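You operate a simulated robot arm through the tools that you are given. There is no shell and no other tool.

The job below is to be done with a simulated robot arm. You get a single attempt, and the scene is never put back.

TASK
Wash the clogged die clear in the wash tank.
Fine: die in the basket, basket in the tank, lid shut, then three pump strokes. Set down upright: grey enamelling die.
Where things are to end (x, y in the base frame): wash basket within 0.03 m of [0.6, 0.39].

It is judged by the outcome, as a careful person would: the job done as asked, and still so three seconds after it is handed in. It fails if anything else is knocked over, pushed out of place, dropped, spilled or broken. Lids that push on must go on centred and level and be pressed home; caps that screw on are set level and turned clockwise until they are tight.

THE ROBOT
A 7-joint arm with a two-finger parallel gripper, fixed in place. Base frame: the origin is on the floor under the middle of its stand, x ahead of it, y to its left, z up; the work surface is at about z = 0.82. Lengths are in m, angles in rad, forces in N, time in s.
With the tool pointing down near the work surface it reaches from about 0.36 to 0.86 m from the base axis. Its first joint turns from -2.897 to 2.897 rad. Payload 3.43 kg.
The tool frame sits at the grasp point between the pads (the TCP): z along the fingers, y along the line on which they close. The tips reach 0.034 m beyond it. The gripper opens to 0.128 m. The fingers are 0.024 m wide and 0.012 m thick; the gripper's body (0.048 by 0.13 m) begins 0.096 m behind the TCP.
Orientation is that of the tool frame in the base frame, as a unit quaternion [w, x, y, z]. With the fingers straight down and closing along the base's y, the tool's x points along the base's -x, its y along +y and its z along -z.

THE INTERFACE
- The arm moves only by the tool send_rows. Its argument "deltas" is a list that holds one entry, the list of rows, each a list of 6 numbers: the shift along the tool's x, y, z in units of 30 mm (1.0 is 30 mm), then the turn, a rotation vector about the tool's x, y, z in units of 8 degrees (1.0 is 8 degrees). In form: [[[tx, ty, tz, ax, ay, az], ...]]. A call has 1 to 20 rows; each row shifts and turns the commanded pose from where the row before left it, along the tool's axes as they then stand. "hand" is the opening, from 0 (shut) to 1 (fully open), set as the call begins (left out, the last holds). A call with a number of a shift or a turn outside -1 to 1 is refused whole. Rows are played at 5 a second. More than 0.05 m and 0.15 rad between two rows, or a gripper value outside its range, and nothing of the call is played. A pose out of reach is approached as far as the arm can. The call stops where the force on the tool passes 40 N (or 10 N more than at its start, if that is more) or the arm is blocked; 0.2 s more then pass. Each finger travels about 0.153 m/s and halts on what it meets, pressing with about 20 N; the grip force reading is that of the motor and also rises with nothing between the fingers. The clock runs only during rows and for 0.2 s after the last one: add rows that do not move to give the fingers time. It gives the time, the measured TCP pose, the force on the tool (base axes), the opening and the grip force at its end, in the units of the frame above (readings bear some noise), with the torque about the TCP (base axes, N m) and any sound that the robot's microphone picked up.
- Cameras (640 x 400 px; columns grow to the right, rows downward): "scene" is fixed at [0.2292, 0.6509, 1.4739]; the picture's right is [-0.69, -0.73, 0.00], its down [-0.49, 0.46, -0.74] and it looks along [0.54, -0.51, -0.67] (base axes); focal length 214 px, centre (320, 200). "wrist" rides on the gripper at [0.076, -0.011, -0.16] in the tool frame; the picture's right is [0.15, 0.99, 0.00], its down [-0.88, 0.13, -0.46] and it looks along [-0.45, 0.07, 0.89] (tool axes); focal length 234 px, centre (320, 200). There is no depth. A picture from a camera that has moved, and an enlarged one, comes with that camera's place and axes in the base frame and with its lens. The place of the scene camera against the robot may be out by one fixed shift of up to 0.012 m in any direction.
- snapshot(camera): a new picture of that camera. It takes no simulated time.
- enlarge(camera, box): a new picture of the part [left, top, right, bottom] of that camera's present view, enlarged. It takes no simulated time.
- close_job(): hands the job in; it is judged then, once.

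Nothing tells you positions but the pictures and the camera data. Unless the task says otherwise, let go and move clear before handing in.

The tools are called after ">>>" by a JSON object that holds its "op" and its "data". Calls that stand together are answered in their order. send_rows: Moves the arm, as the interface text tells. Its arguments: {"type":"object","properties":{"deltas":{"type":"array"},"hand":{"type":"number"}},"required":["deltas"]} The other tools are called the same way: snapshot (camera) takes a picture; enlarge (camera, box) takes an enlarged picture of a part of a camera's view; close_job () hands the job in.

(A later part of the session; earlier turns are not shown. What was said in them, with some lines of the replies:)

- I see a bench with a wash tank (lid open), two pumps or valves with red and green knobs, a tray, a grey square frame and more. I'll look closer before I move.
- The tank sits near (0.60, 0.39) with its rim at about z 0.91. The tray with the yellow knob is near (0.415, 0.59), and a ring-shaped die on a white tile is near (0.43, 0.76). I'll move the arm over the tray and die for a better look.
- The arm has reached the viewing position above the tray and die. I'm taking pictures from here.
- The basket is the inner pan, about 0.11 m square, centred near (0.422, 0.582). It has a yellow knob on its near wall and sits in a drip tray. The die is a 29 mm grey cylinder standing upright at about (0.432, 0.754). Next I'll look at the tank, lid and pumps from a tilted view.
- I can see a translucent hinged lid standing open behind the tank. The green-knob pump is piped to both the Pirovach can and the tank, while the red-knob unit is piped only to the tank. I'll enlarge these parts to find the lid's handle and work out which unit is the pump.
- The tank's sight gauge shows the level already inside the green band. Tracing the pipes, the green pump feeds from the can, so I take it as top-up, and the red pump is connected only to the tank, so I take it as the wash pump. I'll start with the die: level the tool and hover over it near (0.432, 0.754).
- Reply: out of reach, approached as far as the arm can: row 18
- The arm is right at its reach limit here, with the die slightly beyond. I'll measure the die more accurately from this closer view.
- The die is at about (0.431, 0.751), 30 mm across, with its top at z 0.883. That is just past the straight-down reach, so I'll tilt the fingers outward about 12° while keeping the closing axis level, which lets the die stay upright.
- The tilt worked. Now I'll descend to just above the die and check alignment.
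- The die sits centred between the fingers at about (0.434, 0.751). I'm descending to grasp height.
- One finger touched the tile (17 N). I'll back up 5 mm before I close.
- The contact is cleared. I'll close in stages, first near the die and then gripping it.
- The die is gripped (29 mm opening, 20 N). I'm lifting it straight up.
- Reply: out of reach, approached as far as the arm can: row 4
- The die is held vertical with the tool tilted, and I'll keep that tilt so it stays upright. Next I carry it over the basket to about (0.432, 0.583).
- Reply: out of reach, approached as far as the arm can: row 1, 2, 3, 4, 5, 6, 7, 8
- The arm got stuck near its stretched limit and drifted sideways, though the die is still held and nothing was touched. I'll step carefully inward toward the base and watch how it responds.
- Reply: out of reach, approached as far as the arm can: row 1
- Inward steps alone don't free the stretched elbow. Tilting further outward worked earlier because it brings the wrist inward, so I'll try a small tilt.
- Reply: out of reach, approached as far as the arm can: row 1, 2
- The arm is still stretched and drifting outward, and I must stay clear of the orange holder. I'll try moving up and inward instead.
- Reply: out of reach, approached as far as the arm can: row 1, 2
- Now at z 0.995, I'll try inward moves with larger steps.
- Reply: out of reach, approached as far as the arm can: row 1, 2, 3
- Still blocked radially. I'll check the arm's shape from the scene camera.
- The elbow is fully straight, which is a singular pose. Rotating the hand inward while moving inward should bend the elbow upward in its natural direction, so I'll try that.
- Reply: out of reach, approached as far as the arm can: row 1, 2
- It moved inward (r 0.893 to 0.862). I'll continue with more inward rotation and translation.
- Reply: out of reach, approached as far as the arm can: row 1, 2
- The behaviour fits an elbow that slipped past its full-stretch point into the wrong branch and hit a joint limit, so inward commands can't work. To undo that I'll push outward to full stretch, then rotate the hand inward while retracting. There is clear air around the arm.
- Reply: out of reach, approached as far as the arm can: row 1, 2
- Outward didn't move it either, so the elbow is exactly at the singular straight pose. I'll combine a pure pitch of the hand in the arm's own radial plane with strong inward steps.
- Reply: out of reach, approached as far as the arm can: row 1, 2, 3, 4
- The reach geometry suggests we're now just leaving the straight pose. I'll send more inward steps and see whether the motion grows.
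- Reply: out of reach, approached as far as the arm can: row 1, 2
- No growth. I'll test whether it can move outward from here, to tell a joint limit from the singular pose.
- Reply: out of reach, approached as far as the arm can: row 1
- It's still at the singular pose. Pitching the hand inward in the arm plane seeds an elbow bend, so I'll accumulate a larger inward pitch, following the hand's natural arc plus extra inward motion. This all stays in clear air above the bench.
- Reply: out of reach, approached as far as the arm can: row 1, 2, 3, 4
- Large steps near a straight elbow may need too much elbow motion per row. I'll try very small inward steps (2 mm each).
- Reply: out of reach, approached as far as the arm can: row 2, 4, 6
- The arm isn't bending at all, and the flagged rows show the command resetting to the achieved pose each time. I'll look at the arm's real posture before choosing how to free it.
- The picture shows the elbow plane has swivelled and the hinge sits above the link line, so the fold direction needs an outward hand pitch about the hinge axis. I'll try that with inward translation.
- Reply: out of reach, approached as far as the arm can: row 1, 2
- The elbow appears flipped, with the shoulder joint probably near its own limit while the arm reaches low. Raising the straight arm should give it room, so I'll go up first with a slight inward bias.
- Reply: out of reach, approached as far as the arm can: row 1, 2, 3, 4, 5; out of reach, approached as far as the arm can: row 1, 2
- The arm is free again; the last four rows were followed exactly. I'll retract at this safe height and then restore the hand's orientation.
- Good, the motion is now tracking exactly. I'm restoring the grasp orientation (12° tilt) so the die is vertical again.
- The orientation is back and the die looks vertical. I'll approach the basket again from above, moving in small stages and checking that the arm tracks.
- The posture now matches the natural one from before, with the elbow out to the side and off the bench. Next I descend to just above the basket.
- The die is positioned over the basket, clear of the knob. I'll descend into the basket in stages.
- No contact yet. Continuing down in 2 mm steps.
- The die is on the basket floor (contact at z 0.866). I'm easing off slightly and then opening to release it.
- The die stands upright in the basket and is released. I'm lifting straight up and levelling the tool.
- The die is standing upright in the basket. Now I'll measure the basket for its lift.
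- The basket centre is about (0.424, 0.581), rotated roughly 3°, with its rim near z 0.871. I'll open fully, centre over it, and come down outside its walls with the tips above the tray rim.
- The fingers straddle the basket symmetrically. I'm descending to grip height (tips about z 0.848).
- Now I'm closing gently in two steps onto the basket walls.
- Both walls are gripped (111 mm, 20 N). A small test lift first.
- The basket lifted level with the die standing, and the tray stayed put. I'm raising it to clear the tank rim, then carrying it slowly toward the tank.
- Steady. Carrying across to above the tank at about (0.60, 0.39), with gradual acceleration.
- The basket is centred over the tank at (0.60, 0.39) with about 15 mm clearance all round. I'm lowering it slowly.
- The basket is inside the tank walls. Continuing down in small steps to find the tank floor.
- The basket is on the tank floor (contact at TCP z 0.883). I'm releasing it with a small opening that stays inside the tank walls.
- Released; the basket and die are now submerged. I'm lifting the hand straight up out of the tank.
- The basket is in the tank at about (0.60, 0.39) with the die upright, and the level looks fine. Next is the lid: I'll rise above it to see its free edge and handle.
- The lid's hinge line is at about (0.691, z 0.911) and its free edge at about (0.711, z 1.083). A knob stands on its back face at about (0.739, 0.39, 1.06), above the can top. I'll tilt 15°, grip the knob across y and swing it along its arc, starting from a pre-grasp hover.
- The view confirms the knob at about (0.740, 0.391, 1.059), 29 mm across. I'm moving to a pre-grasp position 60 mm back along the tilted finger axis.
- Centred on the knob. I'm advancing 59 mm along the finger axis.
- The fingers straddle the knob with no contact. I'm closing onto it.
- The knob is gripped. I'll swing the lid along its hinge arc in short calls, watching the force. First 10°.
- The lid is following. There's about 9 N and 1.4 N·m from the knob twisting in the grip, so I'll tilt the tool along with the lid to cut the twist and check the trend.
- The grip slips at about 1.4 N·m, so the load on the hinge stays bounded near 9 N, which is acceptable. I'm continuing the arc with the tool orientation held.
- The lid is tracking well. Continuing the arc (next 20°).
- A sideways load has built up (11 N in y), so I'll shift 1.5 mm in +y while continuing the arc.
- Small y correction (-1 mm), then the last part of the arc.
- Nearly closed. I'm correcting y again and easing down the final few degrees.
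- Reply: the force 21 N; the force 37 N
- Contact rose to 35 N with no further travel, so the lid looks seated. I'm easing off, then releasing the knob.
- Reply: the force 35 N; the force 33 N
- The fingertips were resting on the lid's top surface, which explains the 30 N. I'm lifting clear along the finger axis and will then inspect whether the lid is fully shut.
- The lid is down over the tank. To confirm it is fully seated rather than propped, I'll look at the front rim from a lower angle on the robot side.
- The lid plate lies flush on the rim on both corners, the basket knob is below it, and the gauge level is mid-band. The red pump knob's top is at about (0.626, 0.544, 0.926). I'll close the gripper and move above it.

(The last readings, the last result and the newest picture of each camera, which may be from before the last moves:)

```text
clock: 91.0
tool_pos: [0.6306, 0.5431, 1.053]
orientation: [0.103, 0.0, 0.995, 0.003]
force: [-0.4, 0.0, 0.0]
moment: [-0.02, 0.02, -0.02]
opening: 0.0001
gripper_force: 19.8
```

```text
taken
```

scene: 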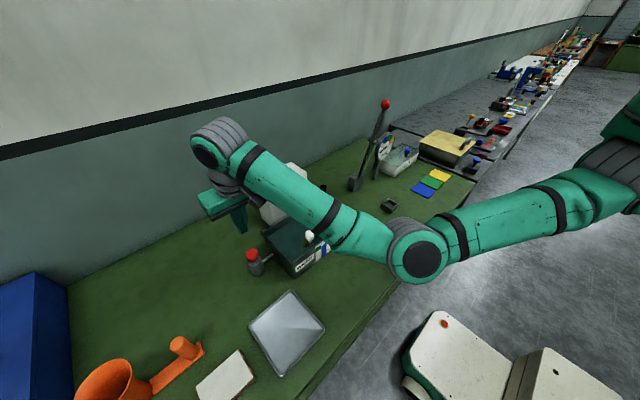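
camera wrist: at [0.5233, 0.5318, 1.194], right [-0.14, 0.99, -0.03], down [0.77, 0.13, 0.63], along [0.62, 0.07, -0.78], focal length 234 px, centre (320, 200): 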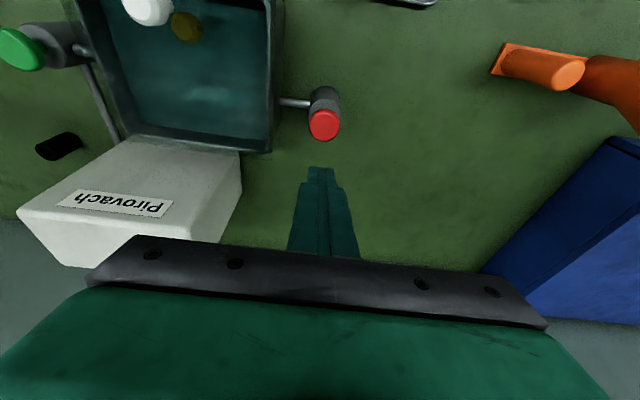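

>>> {"op": "enlarge", "data": {"camera": "wrist", "box": [270, 75, 380, 195]}}

>>> {"op": "enlarge", "data": {"camera": "wrist", "box": [60, 0, 290, 160]}}

```text
3.33 times, centred on (325, 135) of wrist
camera zoom: at [0.5233, 0.5318, 1.194], right [-0.14, 0.99, -0.03], down [0.77, 0.13, 0.63], along [0.62, 0.07, -0.78], focal length 781 px, centre (303, 417)
```

zoom: 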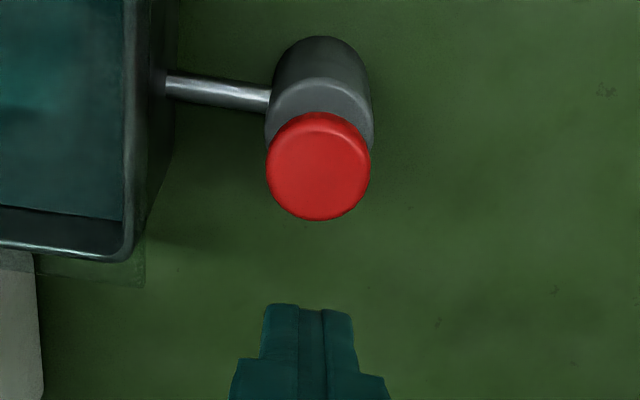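

```text
2.50 times, centred on (175, 80) of wrist
camera zoom: at [0.5233, 0.5318, 1.194], right [-0.14, 0.99, -0.03], down [0.77, 0.13, 0.63], along [0.62, 0.07, -0.78], focal length 585 px, centre (682, 500)
```

zoom: 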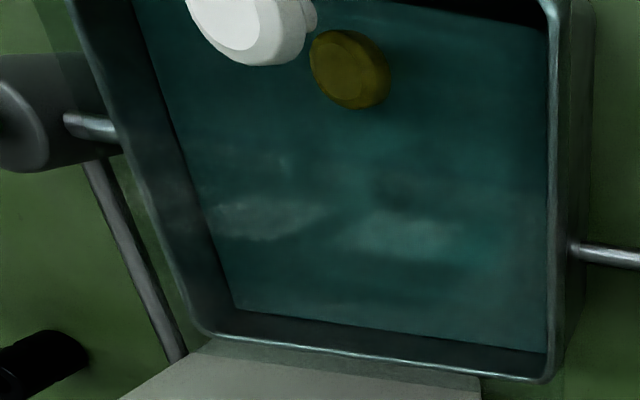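

The fingertip is lined up over the red knob. I'm descending to just above it.

>>> {"op": "send_rows", "data": {"deltas": [[[0.155, 0.03, 0.741, 0, 0, 0], [0.155, 0.03, 0.741, 0, 0, 0], [0.155, 0, 0.741, 0, 0, 0], [0, 0, 0, 0, 0, 0]]], "hand": 0.0}}

>>> {"op": "enlarge", "data": {"camera": "wrist", "box": [270, 75, 380, 215]}}

>>> {"op": "enlarge", "data": {"camera": "scene", "box": [220, 200, 340, 300]}}

```text
clock: 92.0
tool_pos: [0.6296, 0.5466, 0.9859]
orientation: [0.104, 0.0, 0.995, 0.003]
force: [-0.3, -0.3, 0.4]
moment: [0.01, 0.02, 0.01]
opening: 0.0001
gripper_force: 19.5
```

```text
2.86 times, centred on (325, 145) of wrist
camera zoom: at [0.5221, 0.5344, 1.1274], right [-0.14, 0.99, -0.03], down [0.77, 0.13, 0.63], along [0.62, 0.07, -0.78], focal length 669 px, centre (306, 357)
```

zoom: 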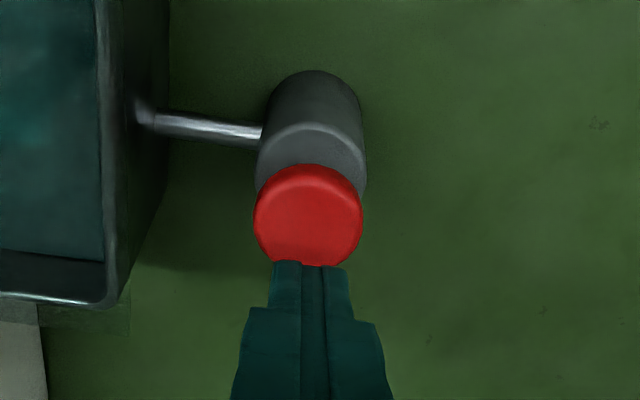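

```text
4.00 times, centred on (280, 250) of scene
camera zoom: at [0.2292, 0.6509, 1.4739], right [-0.69, -0.73, 0.0], down [-0.49, 0.46, -0.74], along [0.54, -0.51, -0.67], focal length 858 px, centre (480, 0)
```

zoom: 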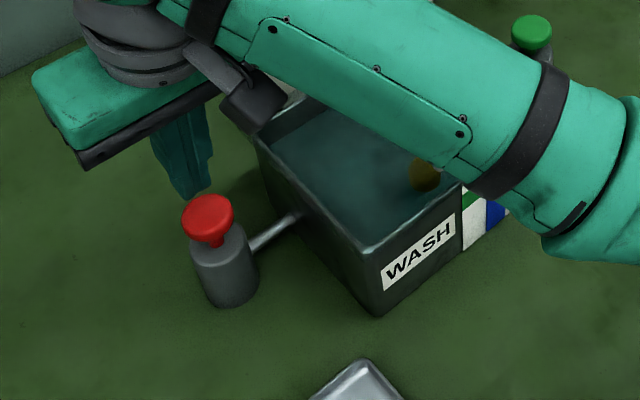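

>>> {"op": "send_rows", "data": {"deltas": [[[0.034, 0, 0.16, 0, 0, 0], [0.027, 0, 0.13, 0, 0, 0], [0.027, 0, 0.13, 0, 0, 0]]], "hand": 0.0}}

```text
clock: 92.8
tool_pos: [0.6296, 0.5456, 0.9729]
orientation: [0.103, 0.0, 0.995, 0.002]
force: [-0.1, -0.2, 0.6]
moment: [0.0, 0.02, 0.01]
opening: 0.0
gripper_force: 19.7
```

>>> {"op": "send_rows", "data": {"deltas": [[[0.02, 0, 0.098, 0, 0, 0], [0.02, 0, 0.098, 0, 0, 0]]], "hand": 0.0}}

```text
clock: 93.4
tool_pos: [0.6287, 0.5459, 0.9665]
orientation: [0.103, -0.001, 0.995, 0.002]
force: [0.7, -0.1, -0.4]
moment: [0.0, -0.02, 0.03]
opening: 0.0001
gripper_force: 20.2
```

>>> {"op": "send_rows", "data": {"deltas": [[[0.02, 0, 0.098, 0, 0, 0]]], "hand": 0.0}}

>>> {"op": "send_rows", "data": {"deltas": [[[0.0137, 0, 0.065, 0, 0, 0]]], "hand": 0.0}}

```text
clock: 93.8
tool_pos: [0.629, 0.5442, 0.9646]
orientation: [0.103, 0.0, 0.995, 0.002]
force: [-0.7, 0.2, -0.6]
moment: [0.01, 0.0, -0.01]
opening: 0.0
gripper_force: 19.9
```

```text
clock: 94.2
tool_pos: [0.6293, 0.5445, 0.9627]
orientation: [0.104, -0.001, 0.995, 0.003]
force: [0.5, 0.5, 0.0]
moment: [0.04, 0.02, 0.02]
opening: 0.0
gripper_force: 19.7
```

>>> {"op": "send_rows", "data": {"deltas": [[[0.0137, 0, 0.065, 0, 0, 0]]], "hand": 0.0}}

>>> {"op": "send_rows", "data": {"deltas": [[[0.0137, 0, 0.065, 0, 0, 0]]], "hand": 0.0}}

>>> {"op": "enlarge", "data": {"camera": "wrist", "box": [270, 75, 380, 215]}}

```text
clock: 94.6
tool_pos: [0.629, 0.5444, 0.961]
orientation: [0.103, 0.0, 0.995, 0.003]
force: [0.2, 0.4, 0.4]
moment: [0.0, 0.0, 0.01]
opening: 0.0
gripper_force: 19.6
```

```text
clock: 95.0
tool_pos: [0.629, 0.5457, 0.958]
orientation: [0.103, -0.001, 0.995, 0.003]
force: [0.3, -0.4, 1.1]
moment: [-0.05, -0.02, 0.02]
opening: 0.0004
gripper_force: 20.0
```

```text
2.86 times, centred on (325, 145) of wrist
camera zoom: at [0.5216, 0.5338, 1.0997], right [-0.14, 0.99, -0.03], down [0.77, 0.13, 0.63], along [0.62, 0.07, -0.78], focal length 669 px, centre (306, 357)
```

zoom: 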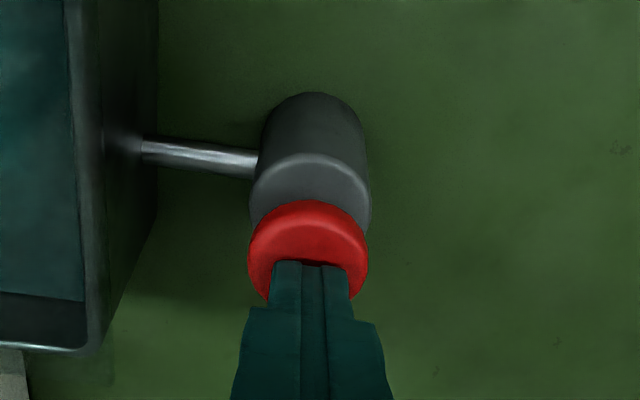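

Light contact begins at TCP z 0.958. I'm pressing the first few millimetres and reading the resistance.

>>> {"op": "send_rows", "data": {"deltas": [[[0.027, 0, 0.13, 0, 0, 0]]], "hand": 0.0}}

```text
clock: 95.4
tool_pos: [0.6291, 0.545, 0.9534]
orientation: [0.104, -0.001, 0.995, 0.002]
force: [-1.2, 0.8, 2.1]
moment: [0.02, 0.07, 0.03]
opening: 0.0
gripper_force: 20.0
```

>>> {"op": "send_rows", "data": {"deltas": [[[0.034, 0, 0.163, 0, 0, 0], [0.034, 0, 0.163, 0, 0, 0]]], "hand": 0.0}}

```text
clock: 96.0
tool_pos: [0.6296, 0.545, 0.9452]
orientation: [0.104, 0.001, 0.995, 0.003]
force: [-0.1, -1.4, 5.2]
moment: [-0.07, 0.06, 0.01]
opening: 0.0003
gripper_force: 19.5
heard: click
```

I heard a click at about 13 mm of travel. I'll check how much stroke remains before bottoming.

>>> {"op": "send_rows", "data": {"deltas": [[[0.027, 0, 0.13, 0, 0, 0]]], "hand": 0.0}}

>>> {"op": "enlarge", "data": {"camera": "wrist", "box": [40, 20, 340, 220]}}

>>> {"op": "enlarge", "data": {"camera": "scene", "box": [240, 200, 350, 290]}}

```text
clock: 96.4
tool_pos: [0.6293, 0.5461, 0.9401]
orientation: [0.105, 0.0, 0.995, 0.002]
force: [-0.2, -0.6, 6.4]
moment: [0.03, 0.02, -0.06]
opening: 0.0002
gripper_force: 19.9
```

```text
2.00 times, centred on (190, 120) of wrist
camera zoom: at [0.5217, 0.534, 1.0818], right [-0.14, 0.99, -0.03], down [0.77, 0.13, 0.63], along [0.63, 0.07, -0.78], focal length 468 px, centre (580, 360)
```

zoom: 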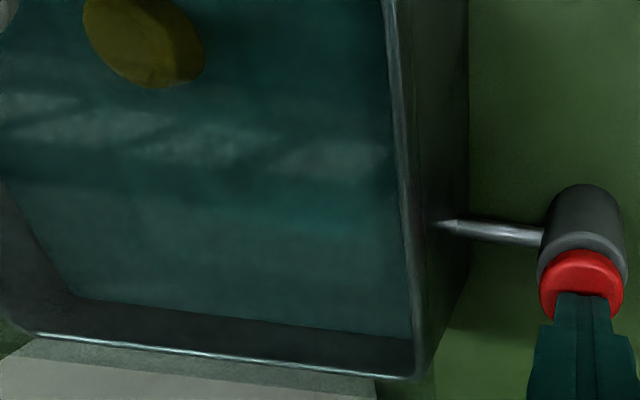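

```text
4.44 times, centred on (295, 245) of scene
camera zoom: at [0.2292, 0.6509, 1.4739], right [-0.69, -0.73, 0.0], down [-0.49, 0.46, -0.74], along [0.54, -0.51, -0.67], focal length 953 px, centre (431, 0)
```

zoom: 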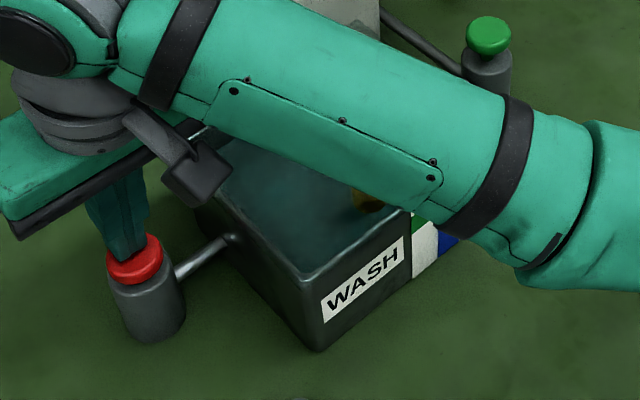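

The knob is nearly down on its barrel. I'll press the last bit to the bottom stop.

>>> {"op": "send_rows", "data": {"deltas": [[[0.02, 0, 0.098, 0, 0, 0]]], "hand": 0.0}}

>>> {"op": "send_rows", "data": {"deltas": [[[0.0137, 0, 0.065, 0, 0, 0]]], "hand": 0.0}}

```text
clock: 96.8
tool_pos: [0.6288, 0.5457, 0.9375]
orientation: [0.104, 0.0, 0.995, 0.003]
force: [2.0, 0.1, 10.0]
moment: [-0.03, -0.04, 0.02]
opening: 0.0
gripper_force: 19.9
```

```text
clock: 97.2
tool_pos: [0.6302, 0.5455, 0.9365]
orientation: [0.105, -0.001, 0.995, 0.003]
force: [-1.2, -0.7, 20.1]
moment: [-0.04, 0.13, -0.04]
opening: 0.0
gripper_force: 19.4
```

It bottomed at z 0.9365 after about 21 mm of travel. I'm releasing fully and then checking the effect on gauge and die.

>>> {"op": "send_rows", "data": {"deltas": [[[-0.1, 0, -0.49, 0, 0, 0], [-0.1, 0, -0.49, 0, 0, 0], [-0.1, 0, -0.49, 0, 0, 0], [0, 0, 0, 0, 0, 0], [0, 0, 0, 0, 0, 0]]], "hand": 0.0}}

>>> {"op": "snapshot", "data": {"camera": "wrist"}}

>>> {"op": "enlarge", "data": {"camera": "scene", "box": [240, 200, 350, 290]}}

```text
clock: 98.4
tool_pos: [0.6307, 0.5446, 0.9797]
orientation: [0.104, 0.0, 0.995, 0.002]
force: [-0.4, -1.3, 0.7]
moment: [0.05, 0.02, 0.04]
opening: 0.0
gripper_force: 19.8
```

```text
taken
camera wrist: at [0.5224, 0.5338, 1.1212], right [-0.14, 0.99, -0.03], down [0.77, 0.13, 0.63], along [0.62, 0.07, -0.78], focal length 234 px, centre (320, 200)
```

wrist: 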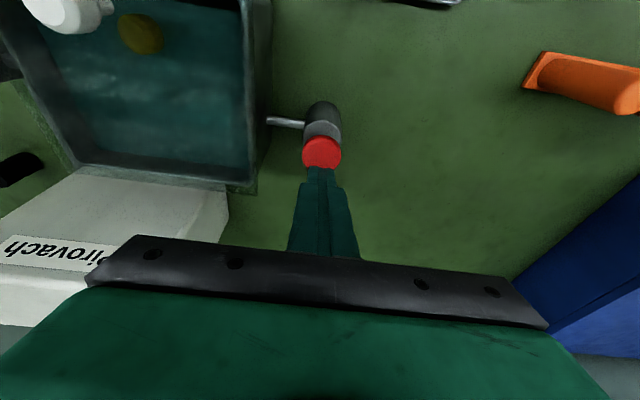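

```text
4.44 times, centred on (295, 245) of scene
camera zoom: at [0.2292, 0.6509, 1.4739], right [-0.69, -0.73, 0.0], down [-0.49, 0.46, -0.74], along [0.54, -0.51, -0.67], focal length 953 px, centre (431, 0)
```

zoom: 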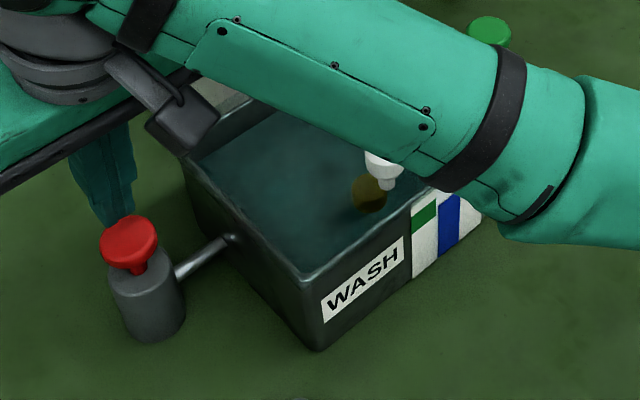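

>>> {"op": "enlarge", "data": {"camera": "scene", "box": [325, 235, 360, 268]}}

>>> {"op": "enlarge", "data": {"camera": "wrist", "box": [0, 0, 270, 200]}}

```text
12.12 times, centred on (342, 252) of scene
camera zoom: at [0.2292, 0.6509, 1.4739], right [-0.69, -0.73, 0.0], down [-0.49, 0.46, -0.74], along [0.54, -0.51, -0.67], focal length 2600 px, centre (47, -424)
```

zoom: 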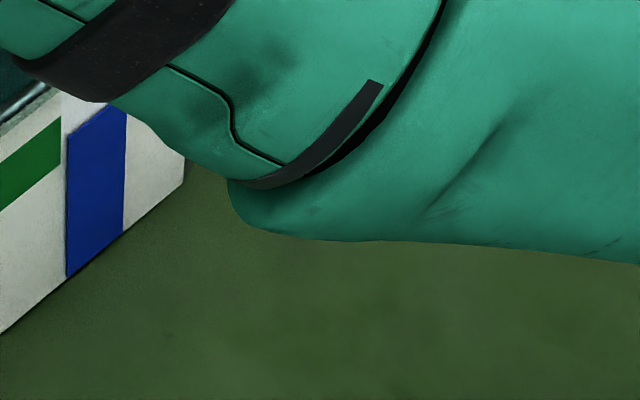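

```text
2.00 times, centred on (135, 100) of wrist
camera zoom: at [0.5224, 0.5338, 1.1212], right [-0.14, 0.99, -0.03], down [0.77, 0.13, 0.63], along [0.62, 0.07, -0.78], focal length 468 px, centre (690, 400)
```

zoom: 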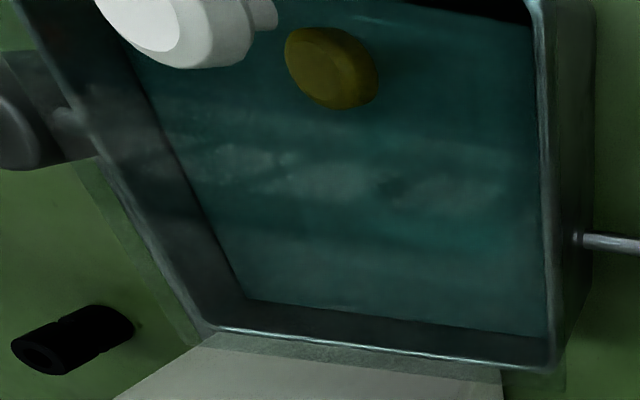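

The red pump sprang back, and the gauge still looks mid-band. Before continuing I'll return to the earlier viewpoint and compare the gauge exactly, to be sure red is the wash pump and not a drain.

>>> {"op": "send_rows", "data": {"deltas": [[[-0.2, 0, -0.9, 0, 0, 0], [-0.2, 0, -0.9, 0, 0, 0], [-0.1, 0, -0.68, 0, 0, 0], [0.822, -0.473, -0.379, 0, 0, 0], [0.822, -0.473, -0.379, 0, 0, 0], [0.822, -0.473, -0.379, 0, 0, 0], [0.822, -0.473, -0.379, 0, 0, 0], [0.822, -0.473, -0.379, 0, 0, 0], [0.822, -0.473, -0.379, 0, 0, 0], [0.822, -0.473, -0.379, 0, 0, 0], [0.822, -0.473, -0.379, 0, 0, 0], [0.822, -0.473, -0.379, 0, 0, 0], [0.822, -0.473, -0.379, 0, 0, 0], [0, 0, 0, 0, -0.803, 0], [0, 0, 0, 0, -0.803, 0], [0, 0, 0, 0, -0.803, 0], [0, 0, 0, 0, -0.803, 0], [0, 0, 0, 0, 0, 0]]], "hand": 0.0}}

>>> {"op": "enlarge", "data": {"camera": "wrist", "box": [225, 75, 395, 195]}}

>>> {"op": "enlarge", "data": {"camera": "wrist", "box": [255, 80, 325, 145]}}

>>> {"op": "enlarge", "data": {"camera": "scene", "box": [280, 235, 345, 280]}}

```text
clock: 102.2
tool_pos: [0.3624, 0.402, 1.115]
orientation: [0.322, 0.001, 0.947, 0.002]
force: [0.0, -0.2, -1.2]
moment: [0.05, 0.02, -0.02]
opening: 0.0
gripper_force: 19.7
```

```text
3.33 times, centred on (310, 135) of wrist
camera zoom: at [0.2053, 0.3912, 1.1971], right [-0.12, 0.99, -0.09], down [0.42, 0.13, 0.9], along [0.9, 0.07, -0.43], focal length 781 px, centre (353, 417)
```

zoom: 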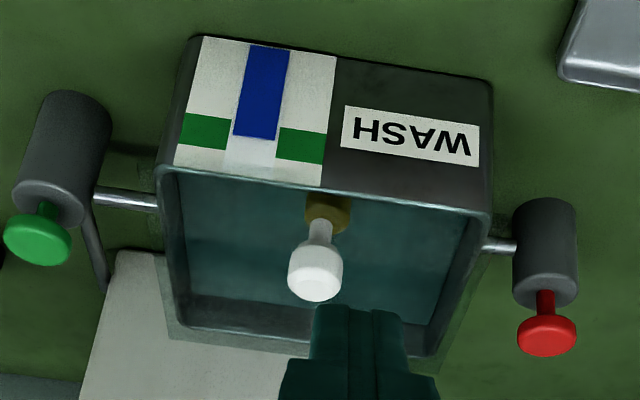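

```text
6.15 times, centred on (290, 112) of wrist
camera zoom: at [0.2053, 0.3912, 1.1971], right [-0.12, 0.99, -0.09], down [0.42, 0.13, 0.9], along [0.9, 0.07, -0.43], focal length 1441 px, centre (505, 738)
```

zoom: 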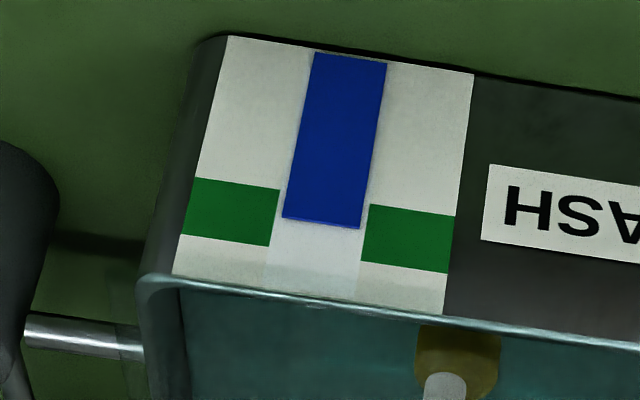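

```text
8.89 times, centred on (312, 258) of scene
camera zoom: at [0.2292, 0.6509, 1.4739], right [-0.69, -0.73, 0.0], down [-0.49, 0.46, -0.74], along [0.54, -0.51, -0.67], focal length 1906 px, centre (387, -311)
```

zoom: 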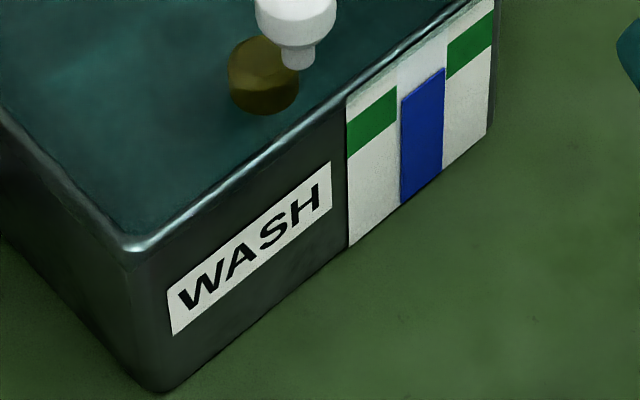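

The gauge is pixel-identical to before, so the red pump doesn't change the level. It isn't a drain or a filler, so I take it as the wash pump. I'm going back for strokes two and three.

>>> {"op": "send_rows", "data": {"deltas": [[[0, 0, 0, 0, 0.803, 0], [0, 0, 0, 0, 0.803, 0], [0, 0, 0, 0, 0.803, 0], [0, 0, 0, 0, 0.803, 0], [-0.822, 0.473, 0.379, 0, 0, 0], [-0.822, 0.473, 0.379, 0, 0, 0], [-0.822, 0.473, 0.379, 0, 0, 0], [-0.822, 0.473, 0.379, 0, 0, 0], [-0.822, 0.473, 0.379, 0, 0, 0], [-0.822, 0.473, 0.379, 0, 0, 0], [-0.822, 0.473, 0.379, 0, 0, 0], [-0.822, 0.473, 0.379, 0, 0, 0], [-0.822, 0.473, 0.379, 0, 0, 0], [-0.822, 0.473, 0.379, 0, 0, 0], [0, 0, 0, 0, 0, 0]]], "hand": 0.0}}

>>> {"op": "enlarge", "data": {"camera": "wrist", "box": [270, 75, 380, 195]}}

```text
clock: 105.4
tool_pos: [0.6275, 0.5449, 1.0556]
orientation: [0.104, -0.001, 0.995, 0.003]
force: [0.6, -0.2, -0.6]
moment: [-0.01, 0.02, 0.02]
opening: 0.0
gripper_force: 19.6
```

```text
3.33 times, centred on (325, 135) of wrist
camera zoom: at [0.5209, 0.5338, 1.1972], right [-0.14, 0.99, -0.03], down [0.77, 0.13, 0.63], along [0.62, 0.07, -0.78], focal length 781 px, centre (303, 417)
```

zoom: 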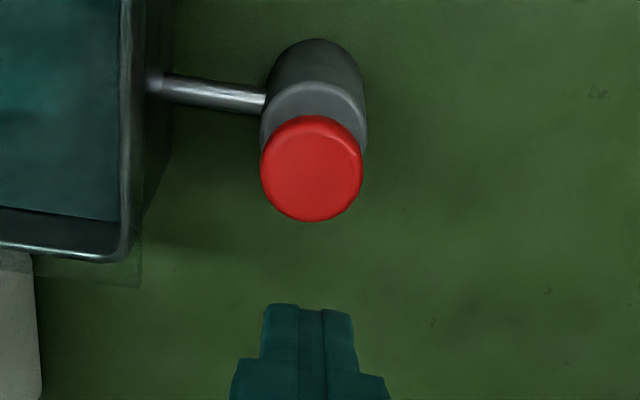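

>>> {"op": "send_rows", "data": {"deltas": [[[0.105, 0, 0.83, 0, 0, 0], [0.17, 0, 0.816, 0, 0, 0], [0.17, 0, 0.816, 0, 0, 0], [0.0, 0, 0, 0, 0, 0]]], "hand": 0.0}}

```text
clock: 106.4
tool_pos: [0.6307, 0.5467, 0.9795]
orientation: [0.104, 0.0, 0.995, 0.003]
force: [-0.3, -0.2, 0.5]
moment: [-0.01, 0.01, 0.0]
opening: 0.0
gripper_force: 20.5
```

Positioned. Stroke two: pressing to the bottom.

>>> {"op": "send_rows", "data": {"deltas": [[[0.068, -0.02, 0.326, 0, 0, 0], [0.072, 0, 0.343, 0, 0, 0], [0.034, 0, 0.163, 0, 0, 0], [0.034, 0, 0.163, 0, 0, 0], [0.034, 0, 0.163, 0, 0, 0], [0.034, 0, 0.163, 0, 0, 0], [0.0225, 0, 0.108, 0, 0, 0], [0, 0, 0, 0, 0, 0]]], "hand": 0.0}}

```text
clock: 108.2
tool_pos: [0.6313, 0.5458, 0.9371]
orientation: [0.104, 0.0, 0.995, 0.003]
force: [-0.6, 1.2, 7.7]
moment: [0.05, 0.07, 0.0]
opening: 0.0
gripper_force: 19.4
heard: click
```

Click heard. A touch further to the stop, then a full release.

>>> {"op": "send_rows", "data": {"deltas": [[[0.0137, 0, 0.065, 0, 0, 0]]], "hand": 0.0}}

>>> {"op": "send_rows", "data": {"deltas": [[[-0.1, 0, -0.49, 0, 0, 0], [-0.1, 0, -0.49, 0, 0, 0], [-0.1, 0, -0.49, 0, 0, 0], [0, 0, 0, 0, 0, 0], [0, 0, 0, 0, 0, 0], [0, 0, 0, 0, 0, 0]]], "hand": 0.0}}

>>> {"op": "enlarge", "data": {"camera": "wrist", "box": [0, 0, 380, 215]}}

>>> {"op": "enlarge", "data": {"camera": "scene", "box": [240, 200, 350, 290]}}

```text
clock: 108.6
tool_pos: [0.6307, 0.5446, 0.9359]
orientation: [0.105, -0.001, 0.994, 0.003]
force: [-5.2, -3.2, 18.0]
moment: [-0.09, 0.35, 0.01]
opening: 0.0001
gripper_force: 19.5
```

```text
clock: 110.0
tool_pos: [0.6305, 0.5452, 0.9803]
orientation: [0.104, -0.001, 0.995, 0.003]
force: [-0.1, 0.3, -0.8]
moment: [-0.04, 0.0, 0.01]
opening: 0.0
gripper_force: 20.2
```

```text
1.68 times, centred on (190, 108) of wrist
camera zoom: at [0.5233, 0.5337, 1.1222], right [-0.14, 0.99, -0.03], down [0.77, 0.13, 0.63], along [0.62, 0.07, -0.78], focal length 394 px, centre (539, 356)
```

zoom: 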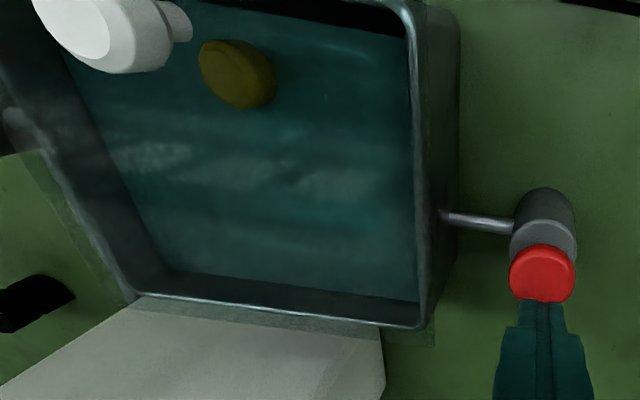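

```text
4.44 times, centred on (295, 245) of scene
camera zoom: at [0.2292, 0.6509, 1.4739], right [-0.69, -0.73, 0.0], down [-0.49, 0.46, -0.74], along [0.54, -0.51, -0.67], focal length 953 px, centre (431, 0)
```

zoom: 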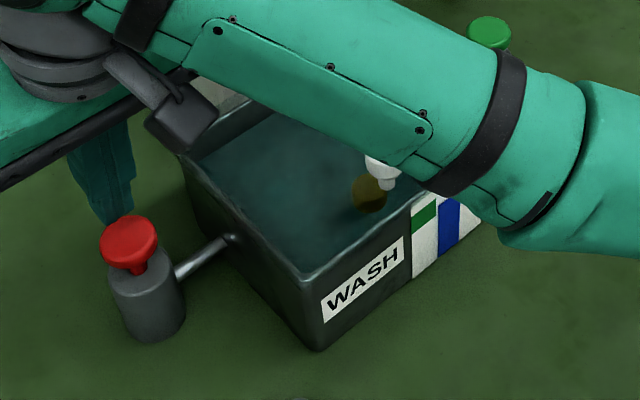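

The knob is fully back up. Stroke three, with the same press.

>>> {"op": "send_rows", "data": {"deltas": [[[0.068, 0, 0.326, 0, 0, 0], [0.072, 0, 0.343, 0, 0, 0], [0.034, 0, 0.163, 0, 0, 0], [0.034, 0, 0.163, 0, 0, 0], [0.034, 0, 0.163, 0, 0, 0], [0.034, 0, 0.163, 0, 0, 0], [0.0225, 0, 0.108, 0, 0, 0], [0.0137, 0, 0.065, 0, 0, 0]]], "hand": 0.0}}

```text
clock: 111.8
tool_pos: [0.63, 0.5448, 0.9351]
orientation: [0.105, 0.0, 0.994, 0.004]
force: [-3.7, 3.1, 17.8]
moment: [0.13, 0.21, 0.12]
opening: 0.0004
gripper_force: 20.2
heard: click
```

Third click heard at the bottom stop. I'm releasing fully and rising clear.

>>> {"op": "send_rows", "data": {"deltas": [[[-0.1, 0, -0.49, 0, 0, 0], [-0.1, 0, -0.49, 0, 0, 0], [-0.1, 0, -0.49, 0, 0, 0], [0, 0, 0, 0, 0, 0], [-0.2, 0, -0.9, 0, 0, 0], [-0.2, 0, -0.9, 0, 0, 0], [-0.2, 0, -0.9, 0, 0, 0], [0.822, -0.473, -0.379, 0, 0, 0], [0.822, -0.473, -0.379, 0, 0, 0], [0.822, -0.473, -0.379, 0, 0, 0], [0.822, -0.473, -0.379, 0, 0, 0], [0.822, -0.473, -0.379, 0, 0, 0], [0.822, -0.473, -0.379, 0, 0, 0], [0, 0, 0, 0, 0, 0]]], "hand": 0.0}}

>>> {"op": "snapshot", "data": {"camera": "wrist"}}

>>> {"op": "snapshot", "data": {"camera": "scene"}}

```text
clock: 114.8
tool_pos: [0.4721, 0.4587, 1.1]
orientation: [0.103, 0.0, 0.995, 0.002]
force: [-0.3, 0.3, 0.1]
moment: [-0.02, -0.02, 0.0]
opening: 0.0
gripper_force: 19.8
```

```text
taken
camera wrist: at [0.3651, 0.4469, 1.241], right [-0.14, 0.99, -0.03], down [0.77, 0.13, 0.63], along [0.62, 0.07, -0.78], focal length 234 px, centre (320, 200)
```

wrist: 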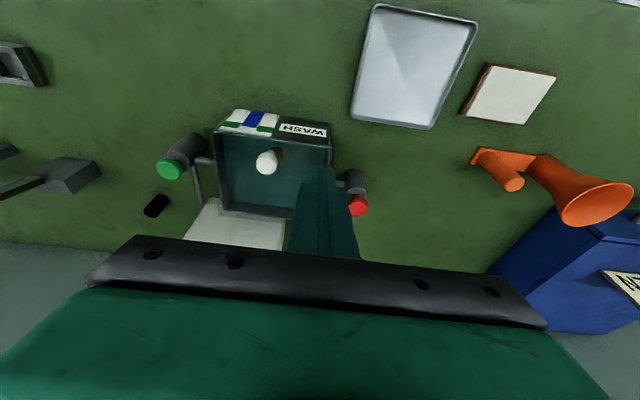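

```text
taken
```

scene: 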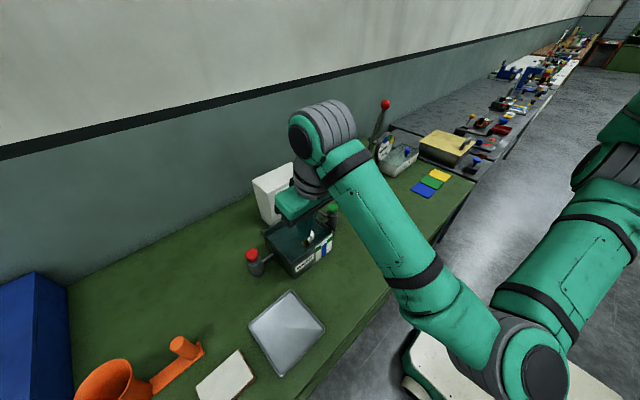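

Three strokes are done. I'll try to look through the lid from above to confirm the die's state.

>>> {"op": "send_rows", "data": {"deltas": [[[0, 0, -0.3, 0, 0.75, 0], [0, 0, -0.3, 0, 0.75, 0], [-0.853, -0.325, -0.1, 0, 0, 0], [-0.853, -0.325, -0.1, 0, 0, 0], [-0.853, -0.325, -0.1, 0, 0, 0], [-0.853, -0.325, -0.1, 0, 0, 0], [-0.853, -0.325, -0.1, 0, 0, 0], [0, 0, 0, 0, 0, 0]]], "hand": 0.8}}

>>> {"op": "snapshot", "data": {"camera": "wrist"}}

>>> {"op": "enlarge", "data": {"camera": "wrist", "box": [230, 60, 420, 225]}}

```text
clock: 116.6
tool_pos: [0.5986, 0.41, 1.1306]
orientation: [-0.001, 0.001, 1.0, 0.002]
force: [-0.2, -0.4, -0.1]
moment: [0.02, -0.02, -0.02]
opening: 0.1025
gripper_force: 0.1
```

```text
taken
camera wrist: at [0.5228, 0.3984, 1.2915], right [-0.15, 0.99, 0.0], down [0.88, 0.13, 0.45], along [0.45, 0.07, -0.89], focal length 234 px, centre (320, 200)
```

wrist: 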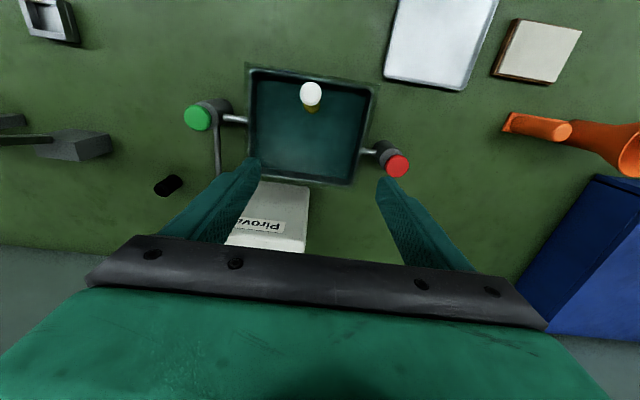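

```text
2.42 times, centred on (325, 142) of wrist
camera zoom: at [0.5228, 0.3984, 1.2915], right [-0.15, 0.99, 0.0], down [0.88, 0.13, 0.45], along [0.45, 0.07, -0.89], focal length 568 px, centre (308, 339)
```

zoom: 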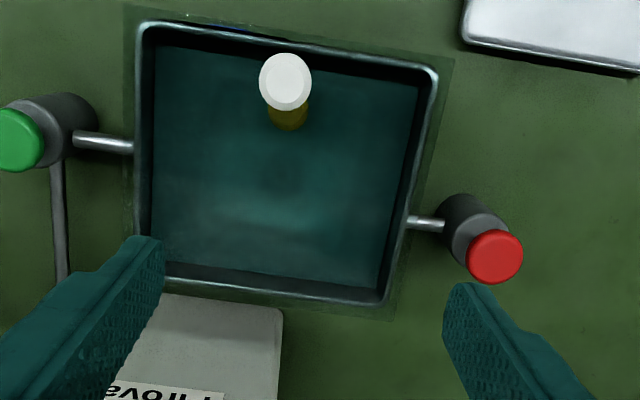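

>>> {"op": "enlarge", "data": {"camera": "wrist", "box": [265, 85, 365, 165]}}

>>> {"op": "enlarge", "data": {"camera": "wrist", "box": [295, 110, 335, 145]}}

```text
5.00 times, centred on (315, 125) of wrist
camera zoom: at [0.5228, 0.3984, 1.2915], right [-0.15, 0.99, 0.0], down [0.88, 0.13, 0.45], along [0.45, 0.07, -0.89], focal length 1171 px, centre (345, 575)
```

zoom: 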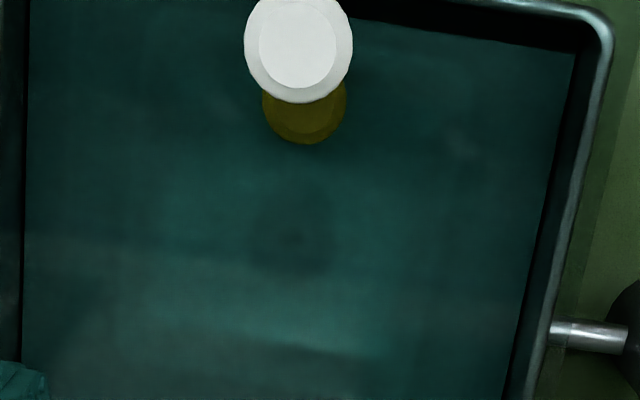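

```text
11.43 times, centred on (315, 128) of wrist
camera zoom: at [0.5228, 0.3984, 1.2915], right [-0.15, 0.99, 0.0], down [0.88, 0.13, 0.45], along [0.45, 0.07, -0.89], focal length 2676 px, centre (377, 1029)
```

zoom: 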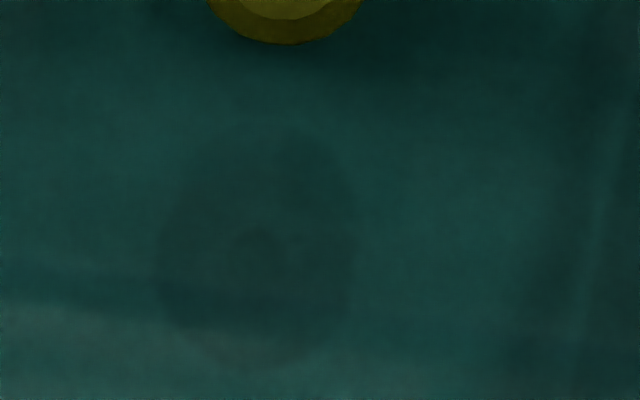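

Through the lid the die stands upright in the basket, and only a small dark bore shows where the brown plug was. Now I'm moving the arm clear, back near its start pose.

>>> {"op": "send_rows", "data": {"deltas": [[[0.2, 0, -0.8, 0, 0, 0], [0.4, -0.3, -0.8, 0, 0, 0], [0.452, -0.788, -0.455, 0, 0, 0], [0.452, -0.788, -0.455, 0, 0, 0], [0.452, -0.788, -0.455, 0, 0, 0], [0.452, -0.788, -0.455, 0, 0, 0], [0.452, -0.788, -0.455, 0, 0, 0], [0.452, -0.788, -0.3, 0, 0, 0], [0.452, -0.788, -0.3, 0, 0, 0], [0.452, -0.788, 0, 0, 0, 0], [0.452, -0.788, 0, 0, 0, 0], [0, 0, 0, 0, 0, 0]]], "hand": 0.8}}

>>> {"op": "snapshot", "data": {"camera": "scene"}}

>>> {"op": "enlarge", "data": {"camera": "scene", "box": [225, 150, 355, 290]}}

>>> {"op": "snapshot", "data": {"camera": "wrist"}}

```text
clock: 119.2
tool_pos: [0.4565, 0.1877, 1.2652]
orientation: [-0.001, -0.002, 1.0, 0.002]
force: [0.1, -0.4, 0.3]
moment: [-0.01, -0.02, -0.01]
opening: 0.1024
gripper_force: 0.1
```

```text
taken
```

scene: 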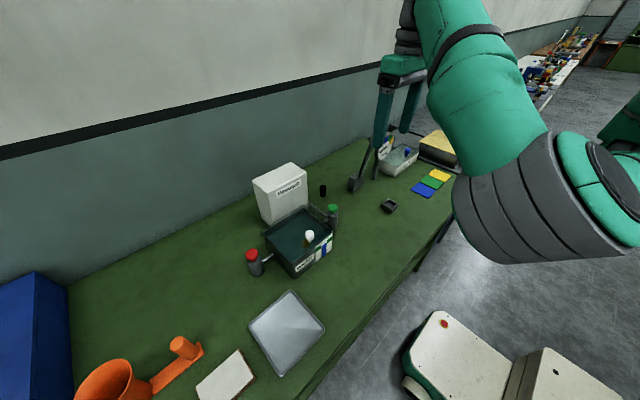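

```text
2.86 times, centred on (290, 220) of scene
camera zoom: at [0.2292, 0.6509, 1.4739], right [-0.69, -0.73, 0.0], down [-0.49, 0.46, -0.74], along [0.54, -0.51, -0.67], focal length 613 px, centre (406, 143)
```

zoom: 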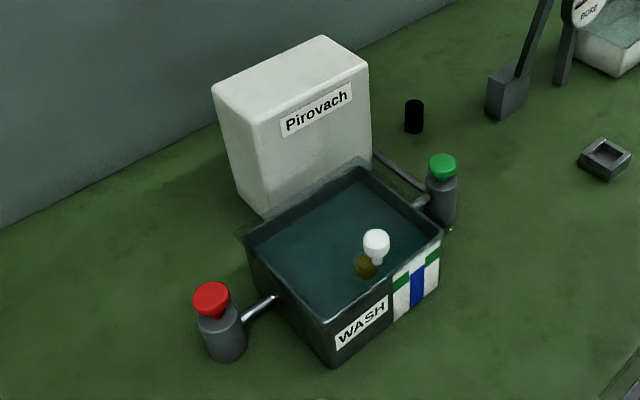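

```text
taken
camera wrist: at [0.3809, 0.1756, 1.4247], right [-0.15, 0.99, 0.0], down [0.88, 0.13, 0.45], along [0.45, 0.07, -0.89], focal length 234 px, centre (320, 200)
```

wrist: 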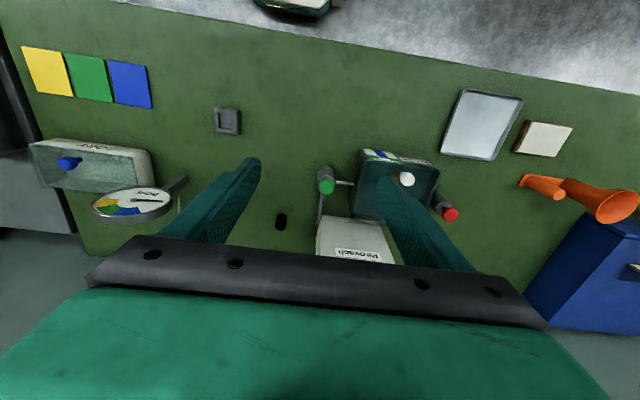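

Final check:
- **Tank:** the lid is shut, and the basket is inside at about (0.60, 0.39).
- **Die:** it stands upright in the basket.
- **Pump:** the red pump had three full strokes with the lid shut, and its knob is back up. The gauge is still in the green band.
- **Bench:** the tray, tile, can and other items show no sign of having moved.

The arm is clear, so I'm handing in.

>>> {"op": "close_job", "data": {}}

```text
The job is handed in.
```

I handed the job in with the die in the basket, the basket in the wash tank and the lid shut. The red pump then had three full strokes. No result has come back yet.

- **Die:** it is standing upright in the basket. Seen through the lid and fluid, the brown plug looks gone and only a small dark bore shows, but the view was dim.
- **Basket:** I released it on the tank floor at about (0.60, 0.39), on the target.
- **Lid:** it sits flush on the tank rim. It stopped firmly when I pressed it down.
- **Pump choice:** nothing in the task says which pump to use. The green one is piped to the solvent can, so I took it as the top-up pump. The red one connects only to the tank. I used red, and the gauge read the same before and after the first stroke. Each stroke clicked and the knob sprang back.
- **Rest of the bench:** nothing was knocked over or visibly moved. At the start, a finger pressed the die's tile with about 17 N.
- **Arm trouble:** while carrying the die, the arm got stuck at full stretch for a while. I freed it without dropping the die or touching anything.
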